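You operate a simulated robot arm through the tools that you are given. There is no shell and no other tool. Be economical: measure what you need, move in short steps, check, and stop when the job is done.

The job below is to be done with a simulated two-armed robot. You get a single attempt, and the scene is never put back.

JOB
Put the bun on the dining table top away on the breakfast counter. Put the packet on the dining table top away on the breakfast counter. Take the yellow sponge and put it on the worktop over the end cupboard. Press the rinse button to switch it off. Put the dispenser on the blue plate. Put one of the dryer balls from the top of the laundry stand in the red pet bowl on the dining table top. Press the fan button to switch it on. Open the sideboard door, put the bottle that says "rinse" from the top of the hall table on the top sideboard shelf and shut the door again. Pull the wide oak drawer open. Do these in any order. Set down upright: packet, dispenser, bottle.

The check looks at the end state, three seconds after you hand in, the way a careful person would. Anything else that was tipped, shoved, dropped, spilled or broken makes it a failure.

ROBOT AND FRAMES
Two 7-joint arms with three-finger grippers on one trunk, on a base that drives. Base frame: it is fixed to the floor where the robot stands at the start and does not move with it; the origin is under the middle of the robot, x ahead of it, y to its left, z up. Readings come in m, degrees, newtons and seconds.
The left shoulder is at the start at [0.09, 0.126, 1.086], the right one opposite. With the tool pointing down near the work surface each hand reaches from about 0.1 to 0.82 m from the robot's upright axis, wherever it stands, measured 20 degrees to its own side. Places, roughly: blue plate (19x19x2 cm) [1.1, 0.1, 0.8]; bottle [-1, 2, 1]; breakfast counter [3.1, 1.3, 0.9]; bun (6x6x4 cm) [0.7, 0.2, 0.8]; dispenser [-1.25, -0.5, 0.75]; dryer ball (7x6x6 cm) [-0.9, -0.7, 0.6]; fan button [-2.9, 0.5, 1.7]; packet [1, 0, 0.75]; pet bowl (17x17x5 cm) [0.6, 0.6, 0.8]; rinse button [-2.1, -0.6, 0.9]; sideboard door [1, 2, 0.4]; top sideboard shelf [1, 2.2, 0.5]; wide oak drawer [-1, 1.7, 0.7]; worktop over the end cupboard [0.6, -2.5, 0.9]; yellow sponge (8x5x4 cm) [-3, -0.5, 0.9]. Payload 2.94 kg a hand.
The tool frame of a hand sits at the grasp point between the pads (the TCP): z along the fingers, y along the line on which they close. The tips reach 0.03 m beyond it. The gripper opens to 0.128 m. The gripper's body begins 0.093 m behind the TCP.
Orientation is told as [roll, pitch, yaw] about the base's x, y, z axes, in that order, counted from this pose: with the fingers straight down and closing along the base's y, the tool's x points along the base's -x, its y along +y and its z along -z.

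CONTROLS
- The arms move only by the tool send_rows. It takes "left_steps", "right_steps" or both (then of equal length, played together; a hand with none holds still); each is a list of rows, each a list of 3 entries, a list of its own where there are three numbers: the turn, a rotation vector about the base's x, y, z in degrees, then the shift along the base's x, y, z in m, then the opening, from 0 (shut) to 1 (fully open). In form: [[[rx, ry, rz], [dx, dy, dz], hand], ...]. A call has 1 to 8 rows; each row is the pose to reach, as a shift and turn from the pose commanded when the call began. Each row takes 0.2 s and may step no farther than 0.05 m and 8.6 degrees from the row before; otherwise, or with a gripper value out of range, the whole call is refused. A pose out of reach is approached as far as the arm can. The call stops where the force on the tool passes 40 N (or 10 N more than at its start, if that is more) or the arm is blocked; 0.2 s more then pass. Each finger halts on what it meets, pressing with about 41 N; the grip force reading is that of the motor and also rises with nothing between the fingers. The clock runs only during rows and for 0.2 s after the last one: add rows that repeat a pose to give the fingers time. It gives the time, the measured TCP pose, the force on the tool (base axes), the opening and the grip force at its end, in the units of the frame above (readings bear some noise), with the torque about the TCP (base axes, N m) and any sound that the robot's microphone picked up.
- Cameras (640 x 400 px; columns grow to the right, rows downward): "scene" is now at [0.2233, 0.0203, 1.2522]; the picture's right is [0.21, -0.98, 0.00], its down [-0.53, -0.12, -0.84] and it looks along [0.82, 0.18, -0.54] (base axes); focal length 248 px, centre (320, 200). "left" rides on the left gripper at [0.069, 0.015, -0.12] in its tool frame; the picture's right is [-0.21, 0.98, 0.00], its down [-0.82, -0.18, -0.54] and it looks along [-0.53, -0.12, 0.84] (tool axes); focal length 251 px, centre (320, 200). "right" rides on the right gripper at [0.069, -0.015, -0.12] in its tool frame; the picture's right is [0.21, 0.98, 0.00], its down [-0.82, 0.18, -0.54] and it looks along [-0.53, 0.12, 0.84] (tool axes); focal length 251 px, centre (320, 200). There is no depth. A picture from a camera that has moved, and an enlarged one, comes with that camera's place and axes in the base frame and with its lens.
- snapshot(camera): a new picture of that camera. It takes no simulated time.
- slide_trunk(by): slides the trunk up (or, below 0, down) by that many m; the arms and the scene camera ride with it, the base frame stays. It gives what a move gives, with no picture.
- base_move(legs): drives the robot by 1 to 6 legs, each [ahead, left, turn to the left] in m, m and degrees, along the robot's own axes; the way and the turn of a leg run together, so that a leg with both is an arc; at most 1.5 m and 180 degrees a leg. The arms and the cameras ride along, it lands a little off, and it stops where it bumps. It gives what a move gives.
- head_to(pan, tilt): turns the head with the scene camera to pan (to the left, within 80 degrees either way) and tilt (down, from -29 to 69), counted from straight ahead of the robot. It gives what a move gives.
- zoom(camera, box): a new picture of the part [left, top, right, bottom] of that camera's present view, enlarged. It takes no simulated time.
- finish_job(): hands the job in; it is judged then, once.

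Work in short steps. Places have to be worked out from the pictures, the camera data and where the tool is seen: move nearer, look again, correct. Check each grasp and each placing, and mend what went wrong. You have 493 turns and 264 pictures in all, those below and enlarged ones among them. Open the grippers and draw the arms clear of the work before you hand the job in, unless the task says otherwise; then end with one line.

The tools are called after ">>>" as name(argument=value, ...) on one line, values as JSON. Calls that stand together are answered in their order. send_rows: Moves the arms, as the interface text tells. Its arguments: {"type":"object","properties":{"left_steps":{"type":"array"},"right_steps":{"type":"array"}},"required":[]} The other tools are called the same way: slide_trunk (by) slides the trunk up or down; base_move (legs) drives the base; head_to (pan, tilt) turns the head that bears the scene camera; snapshot (camera) takes a picture; zoom (camera, box) takes an enlarged picture of a part of a camera's view; finish_job () hands the job in.

At the start:

```text
time: 0.0
left_tcp_pos: [0.4426, 0.3498, 1.0347]
left_tool_rot: [0.0, 0.0, 0.0]
left_wrist_force: [1.1, 0.3, 0.2]
left_moment: [0.04, 0.01, -0.01]
left_width: 0.1279
left_grasp_force: 0.1
right_tcp_pos: [0.4825, -0.0734, 1.0172]
right_tool_rot: [0.0, 0.0, 0.0]
right_wrist_force: [0.3, 0.0, -0.1]
right_moment: [-0.01, -0.02, -0.04]
right_width: 0.1279
right_grasp_force: 0.2
trunk travel left (down, up): [-0.3, 0.247]
robot x, y, heading: [0.0041, -0.0024, 0.3]
head pan, tilt: [12.3, 32.7]
```

scene: 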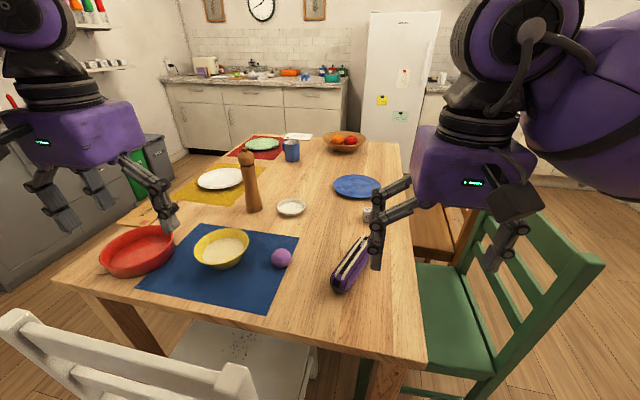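
right: 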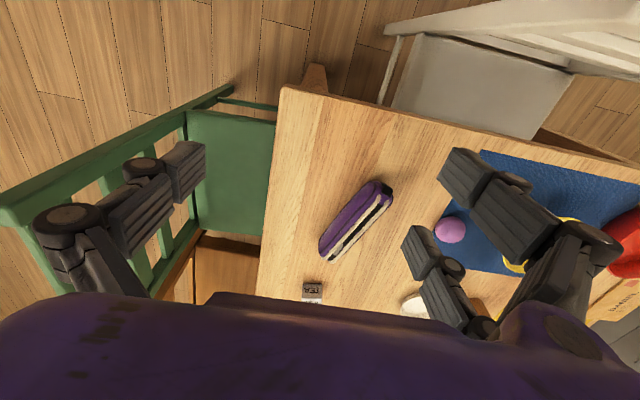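
left: 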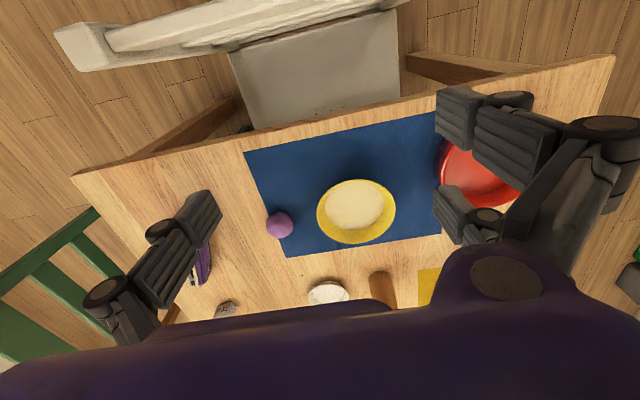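

I'll look at the table more closely first to identify the bun and packet.

>>> zoom(camera="scene", box=[240, 160, 440, 300])

>>> zoom(camera="right", box=[260, 170, 500, 320])

```text
2.86 times, centred on (340, 230) of scene
camera zoom: at [0.2233, 0.0203, 1.2522], right [0.21, -0.98, 0.0], down [-0.53, -0.12, -0.84], along [0.82, 0.18, -0.54], focal length 707 px, centre (263, 114)
```

zoom: 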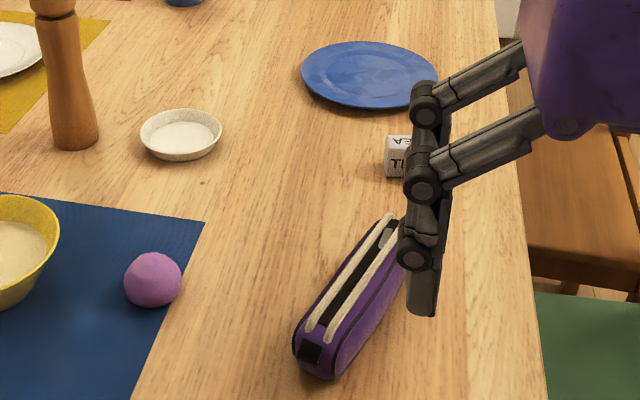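

```text
2.67 times, centred on (380, 245) of right
camera zoom: at [0.4142, -0.0882, 1.1369], right [-0.21, 0.98, 0.0], down [0.82, 0.18, 0.54], along [0.53, 0.12, -0.84], focal length 670 px, centre (160, 80)
```

zoom: 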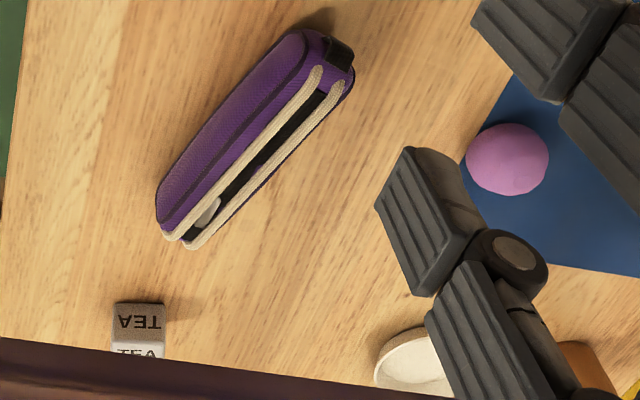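

The bun is the lilac ball-like item and the packet is the small TEA box. I look around to map the room before moving.

>>> head_to(pan=75, tilt=25)

>>> snapshot(camera="scene")

>>> head_to(pan=-75, tilt=25)

>>> snapshot(camera="scene")

>>> head_to(pan=0, tilt=50)

>>> snapshot(camera="scene")

```text
time: 1.3
left_tcp_pos: [0.4415, 0.3501, 1.0359]
left_tool_rot: [0.0, 0.0, 0.1]
left_wrist_force: [-0.3, 0.4, 0.0]
left_moment: [-0.02, -0.02, -0.01]
left_width: 0.128
left_grasp_force: 0.0
right_tcp_pos: [0.4834, -0.0724, 1.0169]
right_tool_rot: [0.0, 0.0, 0.0]
right_wrist_force: [0.6, -0.4, -0.1]
right_moment: [0.03, -0.01, -0.02]
right_width: 0.1282
right_grasp_force: 0.0
trunk travel left (down, up): [-0.3, 0.247]
robot x, y, heading: [0.0009, -0.0005, -0.3]
head pan, tilt: [75.0, 25.0]
```

```text
258 pictures are left
camera scene: at [0.16, 0.0902, 1.2645], right [0.97, -0.26, 0.0], down [-0.11, -0.41, -0.91], along [0.24, 0.88, -0.42], focal length 248 px, centre (320, 200)
```

scene: 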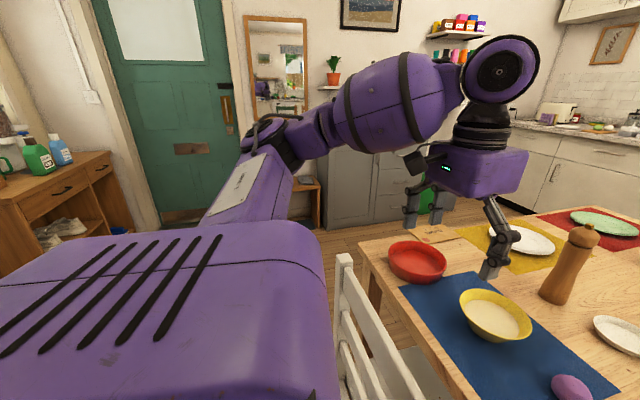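

```text
time: 3.7
left_tcp_pos: [0.443, 0.3497, 1.0362]
left_tool_rot: [0.0, 0.0, 0.1]
left_wrist_force: [0.3, 0.4, 0.0]
left_moment: [-0.01, -0.02, 0.03]
left_width: 0.1278
left_grasp_force: 0.1
right_tcp_pos: [0.4834, -0.0723, 1.0181]
right_tool_rot: [-0.1, 0.0, 0.0]
right_wrist_force: [0.0, 0.1, 0.2]
right_moment: [0.01, -0.02, 0.0]
right_width: 0.1276
right_grasp_force: 0.0
trunk travel left (down, up): [-0.3, 0.247]
robot x, y, heading: [-0.0001, 0.0049, -0.0]
head pan, tilt: [-75.0, 25.0]
```

```text
257 pictures are left
camera scene: at [0.16, -0.0878, 1.2645], right [-0.97, -0.26, 0.0], down [-0.11, 0.41, -0.91], along [0.23, -0.88, -0.42], focal length 248 px, centre (320, 200)
```

scene: 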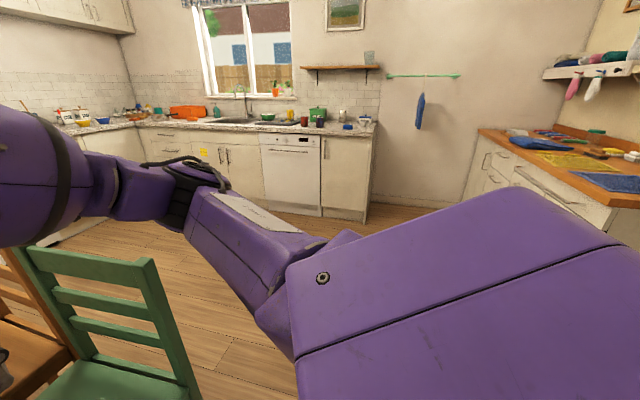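

```text
time: 5.2
left_tcp_pos: [0.4425, 0.3496, 1.0369]
left_tool_rot: [0.1, 0.0, 0.0]
left_wrist_force: [-0.4, -0.6, 0.2]
left_moment: [0.0, -0.04, 0.04]
left_width: 0.128
left_grasp_force: 0.0
right_tcp_pos: [0.4829, -0.0721, 1.0178]
right_tool_rot: [0.0, 0.0, 0.0]
right_wrist_force: [0.3, 0.1, -0.2]
right_moment: [0.01, -0.05, 0.01]
right_width: 0.1281
right_grasp_force: 0.1
trunk travel left (down, up): [-0.3, 0.247]
robot x, y, heading: [0.002, -0.0011, -0.1]
head pan, tilt: [0.0, 50.0]
```

```text
256 pictures are left
camera scene: at [0.2131, 0.0011, 1.227], right [0.0, -1.0, 0.0], down [-0.77, 0.0, -0.64], along [0.64, 0.0, -0.77], focal length 248 px, centre (320, 200)
```

scene: 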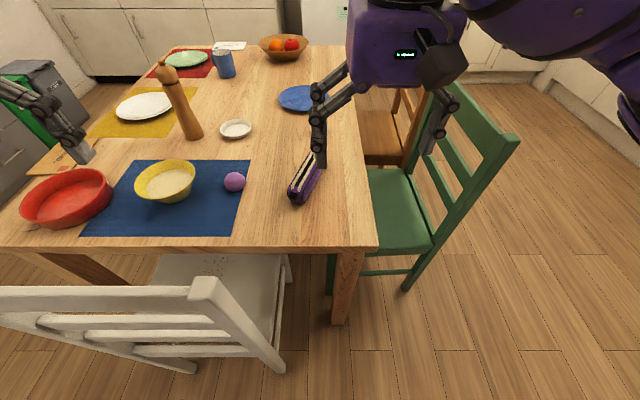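

The map is clear enough to start: the bun triangulates to about (0.657, 0.22, 0.77). I move the left hand above it with a partly closed gripper.

>>> send_rows(left_steps=[[[0, 0, 0], [0.036, -0.022, -0.017], 0.75], [[0, 0, 0], [0.072, -0.043, -0.033], 0.75], [[0, 0, 0], [0.107, -0.065, -0.05], 0.75], [[0, 0, 0], [0.143, -0.087, -0.067], 0.75], [[0, 0, 0], [0.179, -0.108, -0.083], 0.75], [[0, 0, 0], [0.2145, -0.13, -0.1], 0.75], [[0, 0, 0], [0.2145, -0.13, -0.12], 0.75]])

>>> snapshot(camera="left")

>>> snapshot(camera="scene")

```text
time: 6.8
left_tcp_pos: [0.6568, 0.2189, 0.9171]
left_tool_rot: [0.1, -0.1, 0.2]
left_wrist_force: [-0.2, 0.0, 0.0]
left_moment: [-0.01, -0.06, 0.0]
left_width: 0.0963
left_grasp_force: 0.1
right_tcp_pos: [0.4818, -0.072, 1.0176]
right_tool_rot: [0.0, -0.1, 0.0]
right_wrist_force: [0.1, 0.5, -0.5]
right_moment: [0.01, -0.02, -0.02]
right_width: 0.1282
right_grasp_force: 0.0
trunk travel left (down, up): [-0.3, 0.247]
robot x, y, heading: [0.0005, 0.0001, 0.0]
head pan, tilt: [0.0, 50.0]
```

```text
255 pictures are left
camera left: at [0.5868, 0.2325, 1.0369], right [0.21, 0.98, 0.0], down [0.82, -0.18, 0.54], along [0.53, -0.11, -0.84], focal length 251 px, centre (320, 200)
```

left: 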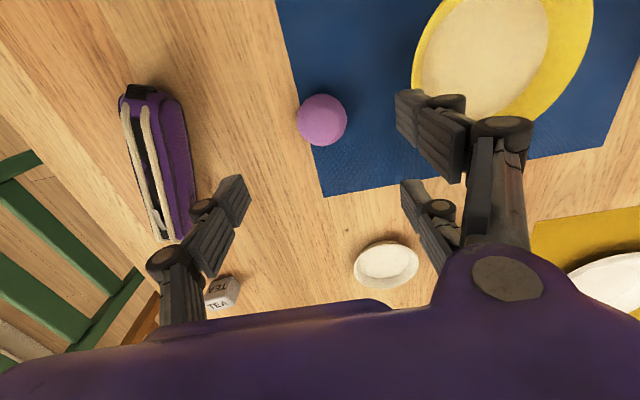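

```text
254 pictures are left
camera scene: at [0.2125, 0.0011, 1.2271], right [0.0, -1.0, 0.0], down [-0.77, 0.0, -0.64], along [0.64, 0.0, -0.77], focal length 248 px, centre (320, 200)
```

scene: 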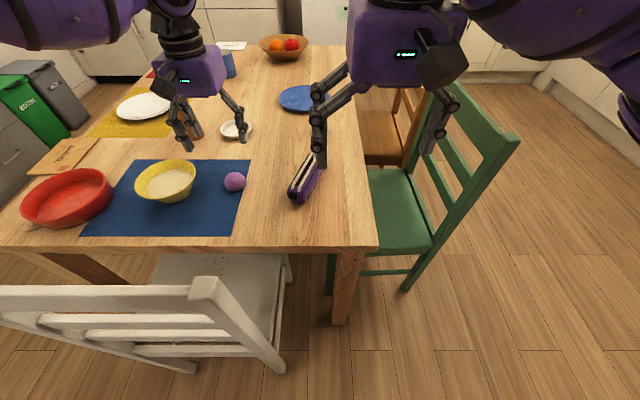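

The wrist view confirms the bun at (0.658, 0.220). I descend to about 0.787.

>>> send_rows(left_steps=[[[0, 0, 0], [0.001, 0.001, -0.04], 0.75], [[0, 0, 0], [0.001, 0.001, -0.08], 0.75], [[0, 0, 0], [0.001, 0.001, -0.11], 0.75], [[0, 0, 0], [0.001, 0.001, -0.13], 0.75]])

>>> snapshot(camera="left")

```text
time: 7.8
left_tcp_pos: [0.6571, 0.2468, 0.8086]
left_tool_rot: [0.1, -0.1, 0.1]
left_wrist_force: [0.0, -1.2, 0.2]
left_moment: [-0.01, -0.03, 0.0]
left_width: 0.0955
left_grasp_force: 0.0
left hand out of reach, approached as far as the arm can: row 2, 3, 4
right_tcp_pos: [0.4831, -0.0721, 1.0167]
right_tool_rot: [-0.1, -0.1, 0.0]
right_wrist_force: [0.1, -0.3, -0.1]
right_moment: [0.01, -0.04, -0.01]
right_width: 0.128
right_grasp_force: 0.1
trunk travel left (down, up): [-0.3, 0.247]
robot x, y, heading: [0.0013, 0.0012, 0.1]
head pan, tilt: [0.0, 50.0]
```

```text
253 pictures are left
camera left: at [0.5869, 0.2601, 0.9277], right [0.22, 0.98, 0.0], down [0.82, -0.18, 0.54], along [0.53, -0.12, -0.84], focal length 251 px, centre (320, 200)
```

left: 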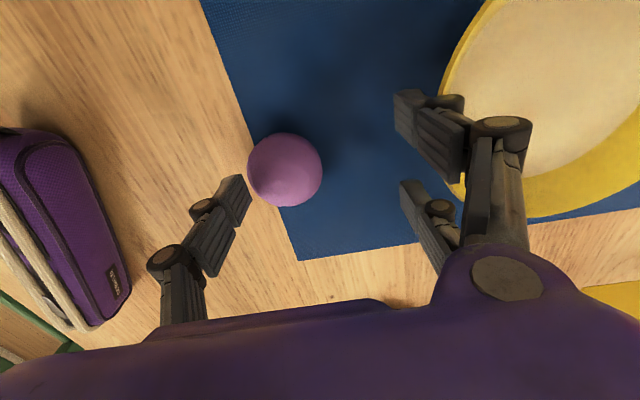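

The low pose was not reachable (it drifted 2.6 cm). I back up, raising both hands, then lower the trunk so the arm has better reach.

>>> send_rows(left_steps=[[[0, 0, 0], [0, 0, 0.05], 0.75], [[0, 0, 0], [0, 0, 0.09], 0.75], [[0, 0, 0], [0, 0, 0.14], 0.75], [[0, 0, 0], [0, 0, 0.18], 0.75]], right_steps=[[[0, 0, 0], [0, 0, 0.02], 1], [[0, 0, 0], [0, 0, 0.04], 1], [[0, 0, 0], [0, 0, 0.06], 1], [[0, 0, 0], [0, 0, 0.08], 1]])

>>> slide_trunk(by=-0.12)

```text
time: 8.8
left_tcp_pos: [0.6525, 0.2462, 0.9907]
left_tool_rot: [-0.1, 0.0, 0.0]
left_wrist_force: [-0.4, 0.3, 0.1]
left_moment: [0.04, -0.02, -0.03]
left_width: 0.0959
left_grasp_force: 0.1
right_tcp_pos: [0.4808, -0.0738, 1.0983]
right_tool_rot: [0.0, -0.1, 0.0]
right_wrist_force: [-0.2, 0.9, -0.4]
right_moment: [0.0, -0.05, 0.0]
right_width: 0.1281
right_grasp_force: 0.1
trunk travel left (down, up): [-0.3, 0.247]
robot x, y, heading: [0.0008, 0.0048, -0.3]
head pan, tilt: [0.0, 50.0]
```

```text
time: 10.2
left_tcp_pos: [0.6549, 0.2476, 0.8696]
left_tool_rot: [-0.1, -0.1, 0.0]
left_wrist_force: [0.0, 0.5, 0.5]
left_moment: [-0.01, -0.01, 0.02]
left_width: 0.0962
left_grasp_force: 0.1
right_tcp_pos: [0.4827, -0.0737, 0.9778]
right_tool_rot: [0.0, -0.1, 0.0]
right_wrist_force: [-0.5, -0.5, 0.6]
right_moment: [-0.01, -0.02, -0.02]
right_width: 0.1281
right_grasp_force: 0.1
trunk travel left (down, up): [-0.18, 0.367]
robot x, y, heading: [-0.0009, 0.0004, -0.1]
head pan, tilt: [0.0, 50.0]
```

Now shift back over the bun and descend.

>>> send_rows(left_steps=[[[0, 0, 0], [0.003, -0.028, 0], 0.75], [[0, 0, 0], [0.003, -0.028, -0.04], 0.75], [[0, 0, 0], [0.003, -0.028, -0.083], 0.75]])

>>> snapshot(camera="left")

```text
time: 11.1
left_tcp_pos: [0.6593, 0.2191, 0.7864]
left_tool_rot: [0.0, -0.1, 0.1]
left_wrist_force: [-0.2, -0.4, -0.5]
left_moment: [0.01, -0.01, 0.0]
left_width: 0.0955
left_grasp_force: 0.0
right_tcp_pos: [0.484, -0.0733, 0.9778]
right_tool_rot: [0.0, 0.0, 0.0]
right_wrist_force: [0.6, 0.0, -0.4]
right_moment: [0.02, 0.02, 0.0]
right_width: 0.1278
right_grasp_force: 0.1
trunk travel left (down, up): [-0.18, 0.367]
robot x, y, heading: [0.0009, 0.0018, -0.2]
head pan, tilt: [0.0, 50.0]
```

```text
252 pictures are left
camera left: at [0.59, 0.2328, 0.9057], right [0.22, 0.98, 0.0], down [0.82, -0.18, 0.54], along [0.53, -0.12, -0.84], focal length 251 px, centre (320, 200)
```

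left: 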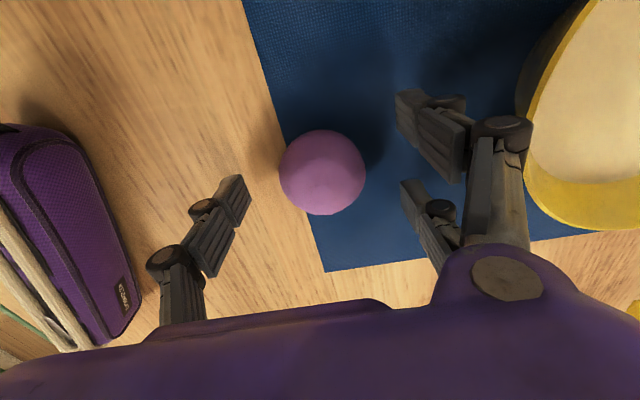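

The bun sits between the fingers; I close gently.

>>> send_rows(left_steps=[[[0, 0, 0], [0, 0, 0], 0.4], [[0, 0, 0], [0, 0, 0], 0.4], [[0, 0, 0], [0, 0, 0], 0.35], [[0, 0, 0], [0, 0, 0], 0.3]])

>>> snapshot(camera="left")

```text
time: 12.1
left_tcp_pos: [0.6586, 0.2194, 0.7862]
left_tool_rot: [0.0, 0.1, 0.1]
left_wrist_force: [-1.3, 0.6, 0.2]
left_moment: [0.03, 0.0, 0.01]
left_width: 0.0434
left_grasp_force: 40.7
right_tcp_pos: [0.4827, -0.0736, 0.9783]
right_tool_rot: [0.0, -0.1, 0.0]
right_wrist_force: [-0.1, -0.2, 0.1]
right_moment: [-0.03, -0.02, -0.01]
right_width: 0.1281
right_grasp_force: 0.0
trunk travel left (down, up): [-0.18, 0.367]
robot x, y, heading: [-0.0025, -0.0, 0.1]
head pan, tilt: [0.0, 50.0]
```

```text
251 pictures are left
camera left: at [0.5895, 0.233, 0.9062], right [0.21, 0.98, 0.0], down [0.82, -0.18, 0.54], along [0.53, -0.12, -0.84], focal length 251 px, centre (320, 200)
```

left: 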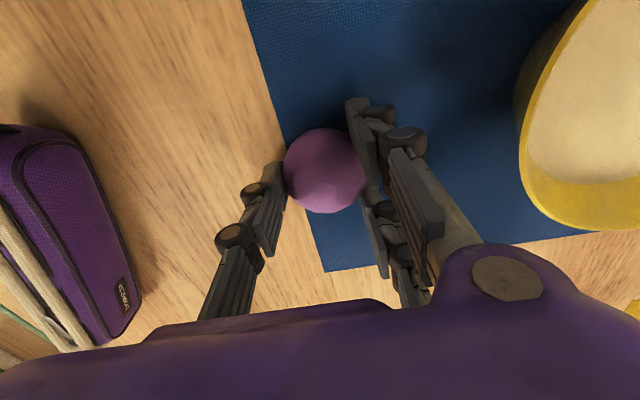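

Held at 43 mm with force. Lift and check.

>>> send_rows(left_steps=[[[0, 0, 0], [0, 0, 0.03], 0.3], [[0, 0, 0], [0, 0, 0.07], 0.3], [[0, 0, 0], [0, 0, 0.12], 0.3], [[0, 0, 0], [0, 0, 0.17], 0.3], [[0, 0, 0], [0, 0, 0.2], 0.3]])

>>> snapshot(camera="left")

>>> snapshot(camera="scene")

```text
time: 13.2
left_tcp_pos: [0.658, 0.2182, 0.9852]
left_tool_rot: [0.0, 0.2, 0.0]
left_wrist_force: [0.4, 0.1, -0.2]
left_moment: [0.01, 0.01, 0.0]
left_width: 0.0431
left_grasp_force: 40.8
right_tcp_pos: [0.4841, -0.0728, 0.9765]
right_tool_rot: [0.0, 0.0, -0.1]
right_wrist_force: [-0.2, -0.2, 0.4]
right_moment: [0.02, 0.01, 0.01]
right_width: 0.1278
right_grasp_force: 0.1
trunk travel left (down, up): [-0.18, 0.367]
robot x, y, heading: [0.001, 0.0, -0.0]
head pan, tilt: [0.0, 50.0]
```

```text
250 pictures are left
camera left: at [0.5889, 0.233, 1.1055], right [0.21, 0.98, 0.0], down [0.82, -0.18, 0.54], along [0.53, -0.12, -0.84], focal length 251 px, centre (320, 200)
```

left: 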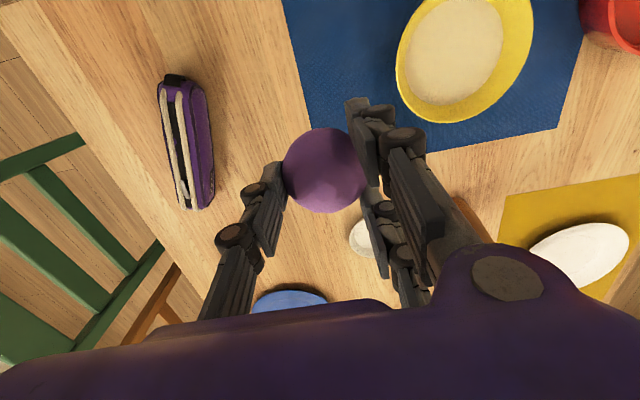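

```text
249 pictures are left
camera scene: at [0.2512, 0.0012, 1.0995], right [0.0, -1.0, 0.0], down [-0.77, 0.0, -0.64], along [0.64, 0.0, -0.77], focal length 248 px, centre (320, 200)
```

scene: 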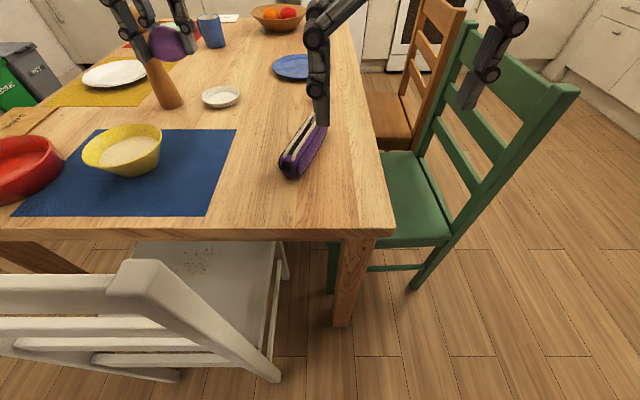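

The bun is held well. I move the base right and slightly ahead and turn left to bring the packet within the right hand's reach.

>>> base_move(legs=[[0, -0.15, 0], [0.14, 0, 0], [0, 0, 28]])

>>> snapshot(camera="right")

>>> snapshot(camera="scene")

```text
time: 17.5
left_tcp_pos: [0.6166, 0.3554, 0.9855]
left_tool_rot: [0.1, 0.0, 28.2]
left_wrist_force: [0.0, 0.3, -1.2]
left_moment: [-0.02, 0.01, -0.01]
left_width: 0.0429
left_grasp_force: 41.0
right_tcp_pos: [0.601, 0.0144, 0.9776]
right_tool_rot: [0.1, 0.0, 28.3]
right_wrist_force: [0.1, 0.4, -0.4]
right_moment: [-0.04, -0.01, -0.03]
right_width: 0.128
right_grasp_force: 0.2
trunk travel left (down, up): [-0.18, 0.367]
robot x, y, heading: [0.1438, -0.1456, 28.1]
head pan, tilt: [0.0, 50.0]
```

```text
248 pictures are left
camera right: at [0.547, -0.0307, 1.0969], right [-0.65, 0.76, 0.0], down [0.64, 0.55, 0.54], along [0.41, 0.35, -0.84], focal length 251 px, centre (320, 200)
```

right: 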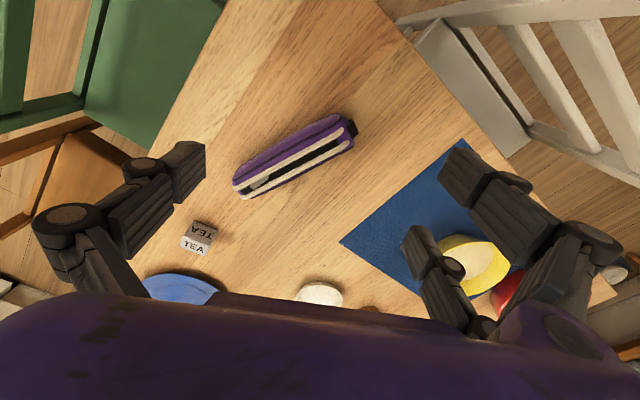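

```text
247 pictures are left
camera scene: at [0.3615, -0.0286, 1.0996], right [0.47, -0.88, 0.0], down [-0.68, -0.36, -0.64], along [0.57, 0.3, -0.77], focal length 248 px, centre (320, 200)
```

scene: 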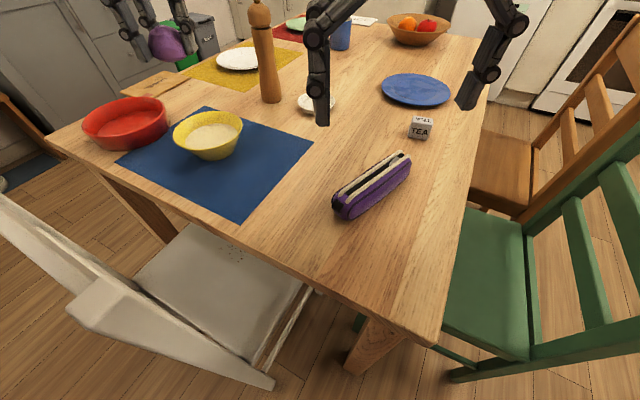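

>>> zoom(camera="scene", box=[380, 90, 460, 150])

>>> zoom(camera="right", box=[150, 200, 250, 270])

```text
6.67 times, centred on (420, 120) of scene
camera zoom: at [0.3615, -0.0286, 1.0996], right [0.47, -0.88, 0.0], down [-0.68, -0.36, -0.64], along [0.57, 0.3, -0.77], focal length 1650 px, centre (-347, 733)
```

zoom: 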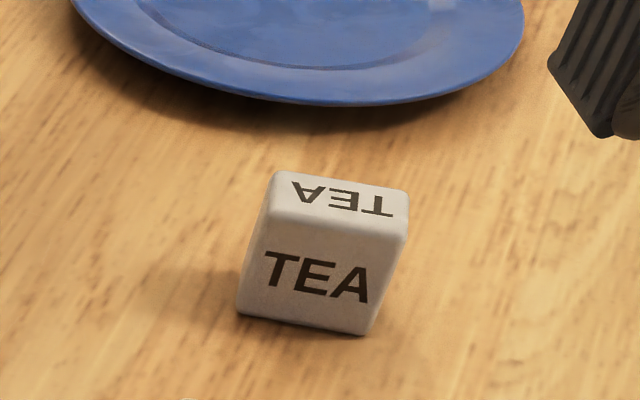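

```text
5.71 times, centred on (200, 235) of right
camera zoom: at [0.547, -0.0307, 1.0969], right [-0.65, 0.76, 0.0], down [0.64, 0.55, 0.54], along [0.41, 0.35, -0.84], focal length 1437 px, centre (1006, 0)
```

zoom: 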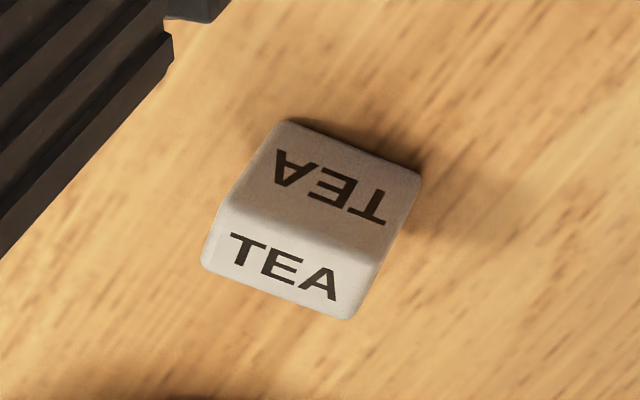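

The TEA box stands about (0.904, -0.001), 4.4 cm wide across y (turned ~10°), ~4 cm tall. I bring the right hand over it, yaw reduced by 18° to match.

>>> send_rows(right_steps=[[[0, 0, -2.6], [0.043, -0.002, 0], 0.75], [[0, 0, -5.2], [0.087, -0.004, 0], 0.75], [[0, 0, -7.8], [0.13, -0.006, -0.01], 0.75], [[0, 0, -10.4], [0.173, -0.008, -0.03], 0.75], [[0, 0, -13], [0.216, -0.011, -0.05], 0.75], [[0, 0, -15.6], [0.26, -0.013, -0.07], 0.75], [[0, 0, -18], [0.303, -0.015, -0.09], 0.75]])

>>> snapshot(camera="right")

>>> snapshot(camera="scene")

```text
time: 19.1
left_tcp_pos: [0.6169, 0.3546, 0.9852]
left_tool_rot: [-0.1, 0.0, 28.2]
left_wrist_force: [0.7, 0.7, -1.1]
left_moment: [0.0, -0.01, 0.0]
left_width: 0.0431
left_grasp_force: 41.1
right_tcp_pos: [0.9024, 0.0014, 0.885]
right_tool_rot: [0.0, 0.1, 10.3]
right_wrist_force: [0.8, 0.1, -0.5]
right_moment: [-0.03, 0.0, 0.0]
right_width: 0.0961
right_grasp_force: 0.1
trunk travel left (down, up): [-0.18, 0.367]
robot x, y, heading: [0.1401, -0.1492, 28.6]
head pan, tilt: [0.0, 50.0]
```

```text
244 pictures are left
camera right: at [0.8372, -0.0256, 1.0047], right [-0.38, 0.92, 0.0], down [0.78, 0.32, 0.54], along [0.5, 0.21, -0.84], focal length 251 px, centre (320, 200)
```

right: 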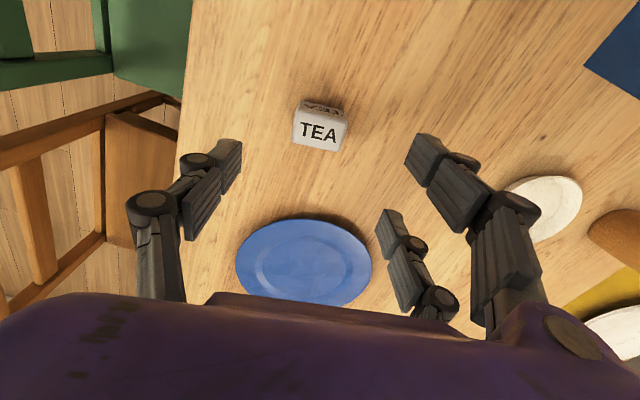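

```text
243 pictures are left
camera scene: at [0.3624, -0.0285, 1.0994], right [0.47, -0.88, 0.0], down [-0.68, -0.36, -0.64], along [0.57, 0.3, -0.77], focal length 248 px, centre (320, 200)
```

scene: 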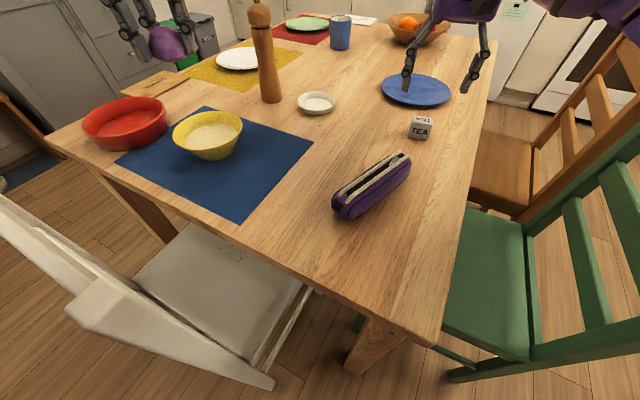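

The hand is centred over the packet and aligned. Descend to 0.787.

>>> send_rows(right_steps=[[[0, 0, 0], [0, -0.001, -0.04], 0.75], [[0, 0, 0], [0, -0.001, -0.075], 0.75], [[0, 0, 0], [0, -0.001, -0.098], 0.75], [[0, 0, 0], [0, -0.001, -0.098], 0.75]])

>>> snapshot(camera="right")

```text
time: 20.1
left_tcp_pos: [0.6169, 0.3546, 0.9849]
left_tool_rot: [0.0, 0.0, 28.2]
left_wrist_force: [-0.1, 0.3, -0.8]
left_moment: [0.02, 0.02, 0.0]
left_width: 0.0434
left_grasp_force: 40.8
right_tcp_pos: [0.9004, -0.0009, 0.7882]
right_tool_rot: [0.0, -0.1, 10.2]
right_wrist_force: [0.3, 0.9, -0.1]
right_moment: [0.01, 0.01, -0.04]
right_width: 0.0961
right_grasp_force: 0.0
trunk travel left (down, up): [-0.18, 0.367]
robot x, y, heading: [0.1385, -0.1463, 28.1]
head pan, tilt: [0.0, 50.0]
```

```text
242 pictures are left
camera right: at [0.8365, -0.0287, 0.9079], right [-0.38, 0.92, 0.0], down [0.78, 0.32, 0.54], along [0.5, 0.21, -0.84], focal length 251 px, centre (320, 200)
```

right: 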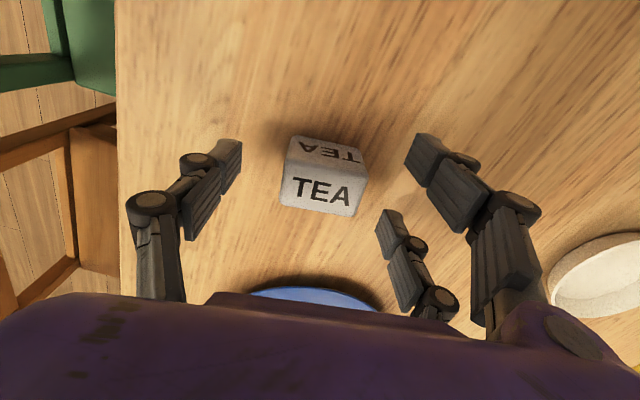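

Aligned; close on the packet and lift.

>>> send_rows(right_steps=[[[0, 0, 0], [0, 0, 0], 0.45], [[0, 0, 0], [0, 0, 0], 0.25], [[0, 0, 0], [0, 0, 0], 0.25], [[0, 0, 0], [0, 0, 0], 0.25]])

>>> send_rows(right_steps=[[[0, 0, 0], [0, 0, 0.03], 0.25], [[0, 0, 0], [0, 0, 0.07], 0.25], [[0, 0, 0], [0, 0, 0.12], 0.25], [[0, 0, 0], [0, 0, 0.17], 0.25]])

>>> snapshot(camera="right")

```text
time: 21.1
left_tcp_pos: [0.6179, 0.3555, 0.9843]
left_tool_rot: [0.0, 0.0, 28.2]
left_wrist_force: [0.1, 0.2, -0.9]
left_moment: [-0.02, -0.02, 0.01]
left_width: 0.0432
left_grasp_force: 41.3
right_tcp_pos: [0.902, -0.0016, 0.7891]
right_tool_rot: [0.0, 0.0, 10.2]
right_wrist_force: [-0.1, 0.2, -0.5]
right_moment: [-0.01, 0.01, 0.01]
right_width: 0.0321
right_grasp_force: 0.3
trunk travel left (down, up): [-0.18, 0.367]
robot x, y, heading: [0.1418, -0.1483, 28.2]
head pan, tilt: [0.0, 50.0]
```

```text
time: 22.1
left_tcp_pos: [0.6153, 0.3556, 0.9855]
left_tool_rot: [0.0, -0.2, 28.2]
left_wrist_force: [0.2, 0.2, -0.5]
left_moment: [0.02, -0.03, -0.03]
left_width: 0.0431
left_grasp_force: 40.1
right_tcp_pos: [0.8993, 0.0, 0.9632]
right_tool_rot: [0.0, -0.1, 10.2]
right_wrist_force: [-0.7, 0.4, -0.2]
right_moment: [-0.03, -0.07, 0.03]
right_width: 0.0321
right_grasp_force: 0.1
trunk travel left (down, up): [-0.18, 0.367]
robot x, y, heading: [0.1446, -0.1455, 28.2]
head pan, tilt: [0.0, 50.0]
```

```text
241 pictures are left
camera right: at [0.8352, -0.0276, 1.0815], right [-0.38, 0.92, 0.0], down [0.78, 0.32, 0.54], along [0.5, 0.21, -0.84], focal length 251 px, centre (320, 200)
```

right: 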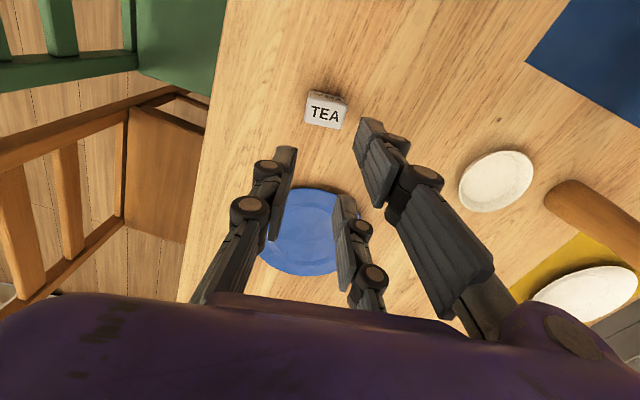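

The fingers met nothing at 32 mm, so the packet is still on the table. I zoom in to see why.

>>> zoom(camera="right", box=[240, 60, 420, 260])

>>> zoom(camera="scene", box=[380, 60, 480, 150])

```text
2.00 times, centred on (330, 160) of right
camera zoom: at [0.8352, -0.0276, 1.0815], right [-0.38, 0.92, 0.0], down [0.78, 0.32, 0.54], along [0.5, 0.21, -0.84], focal length 503 px, centre (300, 280)
```

zoom: 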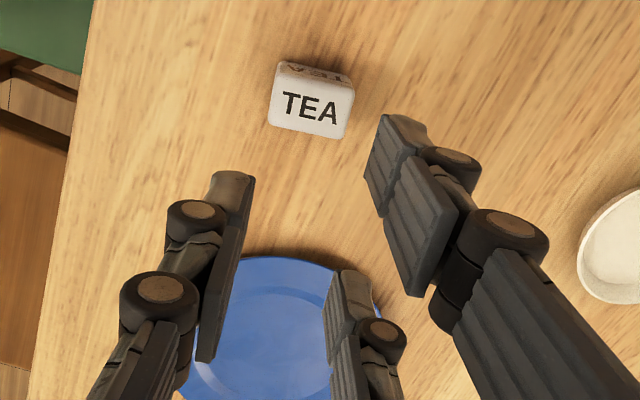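

```text
4.44 times, centred on (430, 105) of scene
camera zoom: at [0.3603, -0.0288, 1.0999], right [0.47, -0.88, 0.0], down [-0.67, -0.36, -0.64], along [0.57, 0.3, -0.77], focal length 1100 px, centre (-169, 622)
```

zoom: 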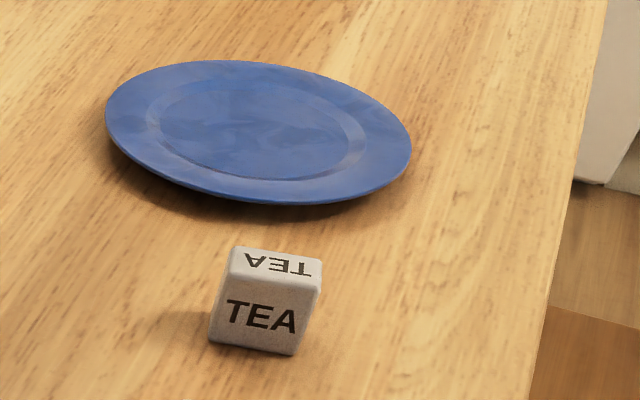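

Evidence (bun grasp width and this miss) suggests my fingertips were about at the packet's top. I'll re-centre at (0.899, 0.005), and go ~2 cm deeper in small steps watching the force.

>>> send_rows(right_steps=[[[0, 0, 0], [0, 0.006, 0], 0.75], [[0, 0, 0], [0, 0.006, -0.05], 0.75], [[0, 0, 0], [0, 0.006, -0.1], 0.75], [[0, 0, 0], [0, 0.006, -0.15], 0.75], [[0, 0, 0], [0, 0.006, -0.175], 0.75], [[0, 0, 0], [0, 0.006, -0.182], 0.75]])

>>> zoom(camera="right", box=[220, 90, 420, 250])

>>> zoom(camera="scene", box=[370, 60, 490, 150])

```text
time: 23.5
left_tcp_pos: [0.6171, 0.3552, 0.9853]
left_tool_rot: [0.1, -0.1, 28.1]
left_wrist_force: [-0.7, 0.2, -1.7]
left_moment: [0.02, -0.03, -0.02]
left_width: 0.0432
left_grasp_force: 40.4
right_tcp_pos: [0.9027, 0.0053, 0.776]
right_tool_rot: [0.0, 0.0, 10.2]
right_wrist_force: [0.3, -0.2, -0.5]
right_moment: [-0.03, 0.0, -0.02]
right_width: 0.0959
right_grasp_force: 0.0
trunk travel left (down, up): [-0.18, 0.367]
robot x, y, heading: [0.1383, -0.147, 27.9]
head pan, tilt: [0.0, 50.0]
```

```text
2.50 times, centred on (320, 170) of right
camera zoom: at [0.8381, -0.0222, 0.896], right [-0.38, 0.92, 0.0], down [0.78, 0.32, 0.54], along [0.5, 0.21, -0.84], focal length 629 px, centre (320, 275)
```

zoom: 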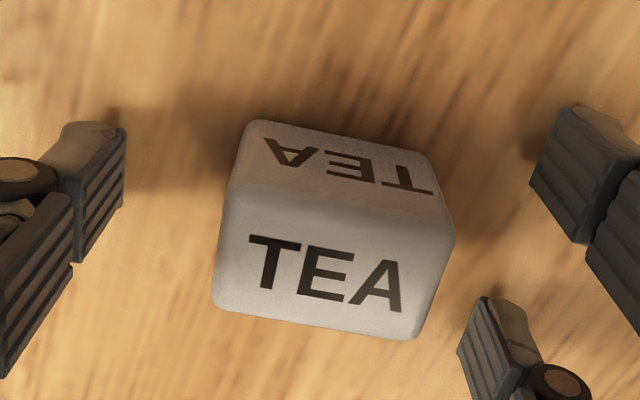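

```text
4.44 times, centred on (430, 105) of scene
camera zoom: at [0.3617, -0.0288, 1.0996], right [0.47, -0.88, 0.0], down [-0.68, -0.36, -0.64], along [0.57, 0.3, -0.77], focal length 1100 px, centre (-169, 622)
```

zoom: 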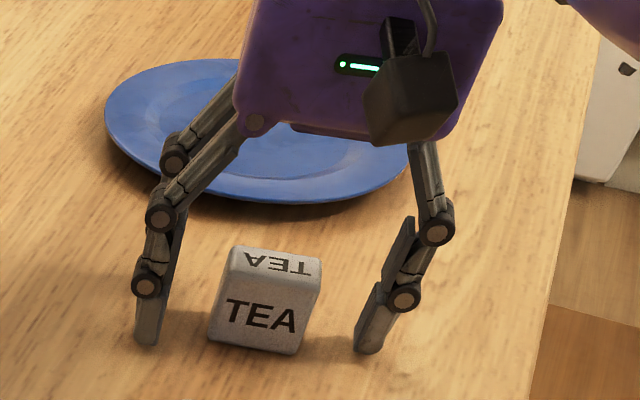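

The fingertips now straddle the packet low down with no contact force. Close.

>>> send_rows(right_steps=[[[0, 0, 0], [0, 0, 0], 0.45], [[0, 0, 0], [0, 0, 0], 0.3], [[0, 0, 0], [0, 0, 0], 0.25], [[0, 0, 0], [0, 0, 0], 0.25]])

>>> zoom(camera="scene", box=[370, 60, 490, 150])

```text
time: 24.5
left_tcp_pos: [0.6146, 0.3542, 0.9856]
left_tool_rot: [-0.1, -0.1, 28.1]
left_wrist_force: [0.6, -0.4, -1.4]
left_moment: [-0.02, -0.01, -0.01]
left_width: 0.0432
left_grasp_force: 41.6
right_tcp_pos: [0.9024, 0.0049, 0.7802]
right_tool_rot: [0.2, -0.2, 10.1]
right_wrist_force: [4.3, 1.4, 19.2]
right_moment: [0.03, 0.2, -0.1]
right_width: 0.0445
right_grasp_force: 41.0
trunk travel left (down, up): [-0.18, 0.367]
robot x, y, heading: [0.1403, -0.144, 28.1]
head pan, tilt: [0.0, 50.0]
```

```text
4.44 times, centred on (430, 105) of scene
camera zoom: at [0.3603, -0.0291, 1.1], right [0.47, -0.88, 0.0], down [-0.67, -0.36, -0.64], along [0.57, 0.3, -0.77], focal length 1100 px, centre (-169, 622)
```

zoom: 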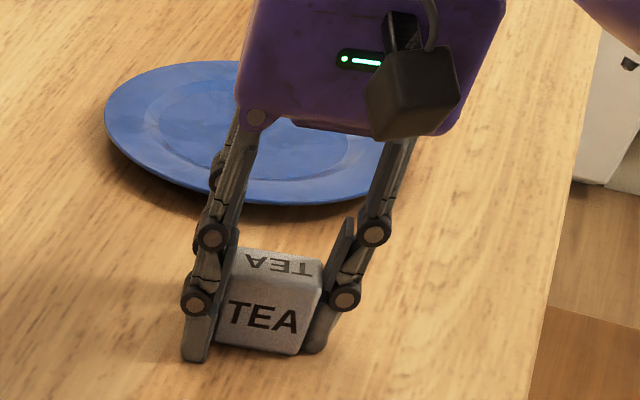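

Gripped at 44.5 mm. Lift and check.

>>> send_rows(right_steps=[[[0, 0, 0], [0, 0, 0.02], 0.25], [[0, 0, 0], [0, 0, 0.06], 0.25], [[0, 0, 0], [0, 0, 0.11], 0.25], [[0, 0, 0], [0, 0, 0.16], 0.25], [[0, 0, 0], [0, 0, 0.2], 0.25]])

>>> snapshot(camera="right")

>>> snapshot(camera="scene")

```text
time: 25.7
left_tcp_pos: [0.616, 0.3547, 0.9847]
left_tool_rot: [0.0, 0.0, 28.3]
left_wrist_force: [0.8, -1.0, 0.1]
left_moment: [-0.01, -0.07, 0.01]
left_width: 0.043
left_grasp_force: 41.0
right_tcp_pos: [0.9035, 0.006, 0.9779]
right_tool_rot: [-0.1, -0.1, 10.2]
right_wrist_force: [-0.4, 0.4, -1.1]
right_moment: [-0.02, 0.02, 0.0]
right_width: 0.0442
right_grasp_force: 41.2
trunk travel left (down, up): [-0.18, 0.367]
robot x, y, heading: [0.1412, -0.1499, 28.4]
head pan, tilt: [0.0, 50.0]
```

```text
235 pictures are left
camera right: at [0.8384, -0.0209, 1.0969], right [-0.38, 0.92, 0.0], down [0.78, 0.32, 0.54], along [0.5, 0.21, -0.84], focal length 251 px, centre (320, 200)
```

right: 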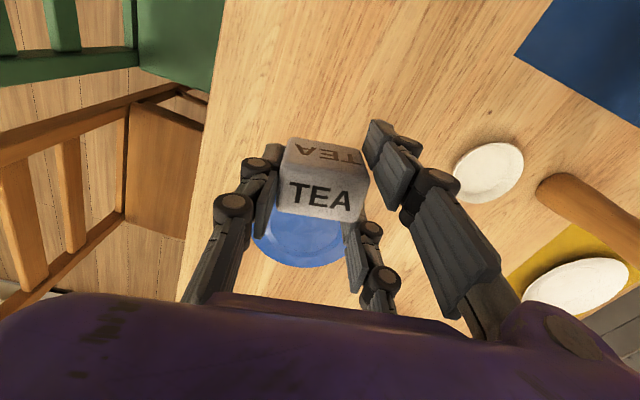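

```text
234 pictures are left
camera scene: at [0.3607, -0.0289, 1.0998], right [0.47, -0.88, 0.0], down [-0.67, -0.36, -0.64], along [0.57, 0.3, -0.77], focal length 248 px, centre (320, 200)
```

scene: 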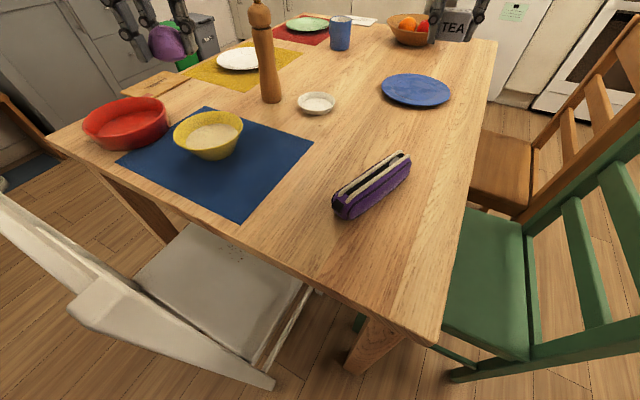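

Both items are held. I draw both arms back and up towards the body before driving.

>>> send_rows(left_steps=[[[0, 0, 0], [-0.03, -0.016, 0.02], 0.3], [[0, 0, 0], [-0.06, -0.032, 0.04], 0.3], [[0, 0, 0], [-0.09, -0.048, 0.05], 0.3], [[0, 0, 0], [-0.12, -0.065, 0.06], 0.3], [[0, 0, 0], [-0.15, -0.08, 0.06], 0.3], [[0, 0, 0], [-0.176, -0.095, 0.06], 0.3], [[0, 0, 0], [-0.176, -0.095, 0.06], 0.3]], right_steps=[[[0, 0, 0], [-0.036, -0.02, 0.02], 0.25], [[0, 0, 0], [-0.073, -0.04, 0.04], 0.25], [[0, 0, 0], [-0.11, -0.06, 0.05], 0.25], [[0, 0, 0], [-0.147, -0.08, 0.06], 0.25], [[0, 0, 0], [-0.184, -0.1, 0.06], 0.25], [[0, 0, 0], [-0.22, -0.12, 0.06], 0.25], [[0, 0, 0], [-0.264, -0.142, 0.06], 0.25]])

>>> slide_trunk(by=0.12)

```text
time: 27.3
left_tcp_pos: [0.4401, 0.2607, 1.044]
left_tool_rot: [-0.1, 0.0, 28.2]
left_wrist_force: [-0.4, 0.0, -0.4]
left_moment: [-0.01, -0.01, 0.0]
left_width: 0.0432
left_grasp_force: 40.7
right_tcp_pos: [0.636, -0.1355, 1.0377]
right_tool_rot: [0.1, 0.0, 10.2]
right_wrist_force: [-0.1, -0.6, -0.5]
right_moment: [-0.01, -0.02, 0.03]
right_width: 0.0446
right_grasp_force: 41.3
trunk travel left (down, up): [-0.18, 0.367]
robot x, y, heading: [0.1391, -0.1492, 28.1]
head pan, tilt: [0.0, 50.0]
```

```text
time: 28.8
left_tcp_pos: [0.4412, 0.2606, 1.1642]
left_tool_rot: [-0.1, 0.2, 28.3]
left_wrist_force: [-0.3, -0.4, -0.6]
left_moment: [-0.02, 0.02, 0.0]
left_width: 0.043
left_grasp_force: 40.5
right_tcp_pos: [0.6393, -0.1372, 1.1563]
right_tool_rot: [-0.1, 0.0, 10.2]
right_wrist_force: [0.0, 0.0, -0.8]
right_moment: [-0.02, 0.02, -0.04]
right_width: 0.0442
right_grasp_force: 40.4
trunk travel left (down, up): [-0.3, 0.247]
robot x, y, heading: [0.14, -0.1463, 28.3]
head pan, tilt: [0.0, 50.0]
```

I turn back to heading 0, strafe right into the aisle, and look ahead.

>>> base_move(legs=[[-0.1, -0.1, 0], [0, 0, -28], [0, -0.95, 0]])

>>> head_to(pan=0, tilt=20)

>>> snapshot(camera="scene")

```text
time: 40.0
left_tcp_pos: [0.5531, -1.0035, 1.1646]
left_tool_rot: [0.0, 0.0, -0.1]
left_wrist_force: [0.8, -0.6, 0.1]
left_moment: [0.0, 0.03, 0.04]
left_width: 0.043
left_grasp_force: 41.3
right_tcp_pos: [0.5401, -1.4472, 1.1565]
right_tool_rot: [0.0, 0.0, -18.1]
right_wrist_force: [-0.5, -0.6, 0.0]
right_moment: [0.0, 0.05, 0.01]
right_width: 0.0436
right_grasp_force: 41.3
trunk travel left (down, up): [-0.3, 0.247]
robot x, y, heading: [0.0955, -1.2217, -0.4]
head pan, tilt: [0.0, 50.0]
```

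```text
time: 40.9
left_tcp_pos: [0.5535, -1.0036, 1.1668]
left_tool_rot: [0.0, 0.1, -0.1]
left_wrist_force: [0.2, 0.0, -1.0]
left_moment: [-0.01, 0.02, 0.0]
left_width: 0.0432
left_grasp_force: 40.7
right_tcp_pos: [0.5418, -1.4469, 1.1561]
right_tool_rot: [0.1, -0.1, -18.1]
right_wrist_force: [0.2, -0.5, -0.5]
right_moment: [-0.01, 0.03, 0.0]
right_width: 0.0439
right_grasp_force: 41.3
trunk travel left (down, up): [-0.3, 0.247]
robot x, y, heading: [0.097, -1.2247, -0.2]
head pan, tilt: [0.0, 20.0]
```

```text
233 pictures are left
camera scene: at [0.3248, -1.22, 1.2725], right [0.0, -1.0, 0.0], down [-0.34, 0.0, -0.94], along [0.94, 0.0, -0.34], focal length 248 px, centre (320, 200)
```

scene: 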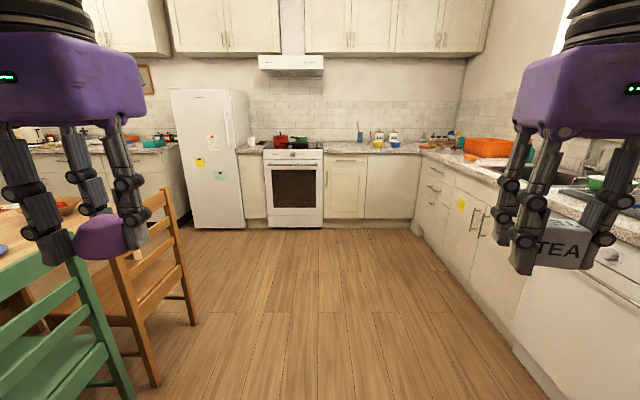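

The aisle is clear; the fridge stands at y -0.36..0.25 and the breakfast counter beyond it. I drive ahead, then strafe left past the table's far end.

>>> base_move(legs=[[1.5, 0, 0], [0.5, 0, 0], [0, 1.3, 0]])

>>> head_to(pan=35, tilt=25)

>>> snapshot(camera="scene")

```text
time: 62.2
left_tcp_pos: [2.5826, 0.2631, 1.1648]
left_tool_rot: [0.0, 0.1, -1.4]
left_wrist_force: [-0.5, -0.6, 0.2]
left_moment: [-0.02, 0.05, 0.01]
left_width: 0.0433
left_grasp_force: 40.7
right_tcp_pos: [2.5573, -0.179, 1.1576]
right_tool_rot: [0.1, 0.1, -19.3]
right_wrist_force: [0.5, -0.4, 0.0]
right_moment: [-0.02, -0.01, 0.0]
right_width: 0.0435
right_grasp_force: 41.0
trunk travel left (down, up): [-0.3, 0.247]
robot x, y, heading: [2.1239, 0.0571, -1.1]
head pan, tilt: [0.0, 20.0]
```

```text
time: 63.2
left_tcp_pos: [2.5822, 0.2629, 1.1655]
left_tool_rot: [0.0, 0.1, -1.4]
left_wrist_force: [0.2, -0.1, -0.9]
left_moment: [0.0, 0.03, 0.01]
left_width: 0.0431
left_grasp_force: 41.0
right_tcp_pos: [2.5585, -0.18, 1.1563]
right_tool_rot: [0.0, 0.1, -19.4]
right_wrist_force: [-0.8, 0.7, 0.6]
right_moment: [0.02, -0.01, 0.01]
right_width: 0.0436
right_grasp_force: 40.7
trunk travel left (down, up): [-0.3, 0.247]
robot x, y, heading: [2.1169, 0.0548, -1.4]
head pan, tilt: [35.0, 25.0]
```

```text
232 pictures are left
camera scene: at [2.3316, 0.1051, 1.2645], right [0.55, -0.83, 0.0], down [-0.35, -0.23, -0.91], along [0.76, 0.5, -0.42], focal length 248 px, centre (320, 200)
```

scene: 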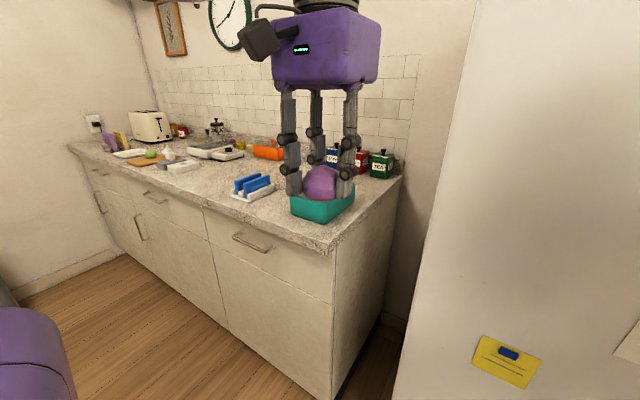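

I continue left along the counter and look at it for free space.

>>> base_move(legs=[[0, 1.1, 0]])

>>> head_to(pan=0, tilt=25)

>>> snapshot(camera="scene")

```text
time: 73.1
left_tcp_pos: [2.6169, 1.3528, 1.1651]
left_tool_rot: [-0.1, 0.0, -1.9]
left_wrist_force: [-0.1, 0.6, -0.4]
left_moment: [0.0, -0.01, 0.02]
left_width: 0.0431
left_grasp_force: 41.2
right_tcp_pos: [2.5869, 0.9101, 1.157]
right_tool_rot: [0.0, 0.0, -20.0]
right_wrist_force: [0.2, 0.0, 0.1]
right_moment: [0.03, -0.01, 0.02]
right_width: 0.0437
right_grasp_force: 41.1
trunk travel left (down, up): [-0.3, 0.247]
robot x, y, heading: [2.1485, 1.1515, -2.1]
head pan, tilt: [35.0, 25.0]
```

```text
time: 74.1
left_tcp_pos: [2.6158, 1.3533, 1.1658]
left_tool_rot: [0.1, 0.1, -1.8]
left_wrist_force: [-0.6, 0.1, -0.5]
left_moment: [0.02, 0.0, -0.02]
left_width: 0.043
left_grasp_force: 40.8
right_tcp_pos: [2.5881, 0.9103, 1.1588]
right_tool_rot: [0.0, 0.0, -19.9]
right_wrist_force: [-0.9, -0.6, -0.3]
right_moment: [-0.01, -0.04, 0.0]
right_width: 0.0438
right_grasp_force: 41.2
trunk travel left (down, up): [-0.3, 0.247]
robot x, y, heading: [2.1484, 1.15, -1.7]
head pan, tilt: [0.0, 25.0]
```

```text
231 pictures are left
camera scene: at [2.3788, 1.144, 1.2645], right [-0.03, -1.0, 0.0], down [-0.42, 0.01, -0.91], along [0.91, -0.03, -0.42], focal length 248 px, centre (320, 200)
```

scene: 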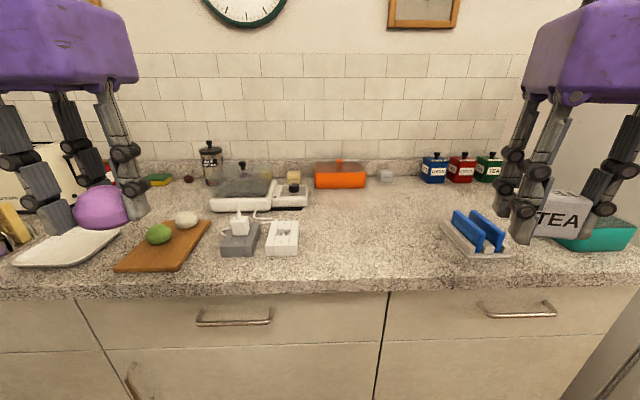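

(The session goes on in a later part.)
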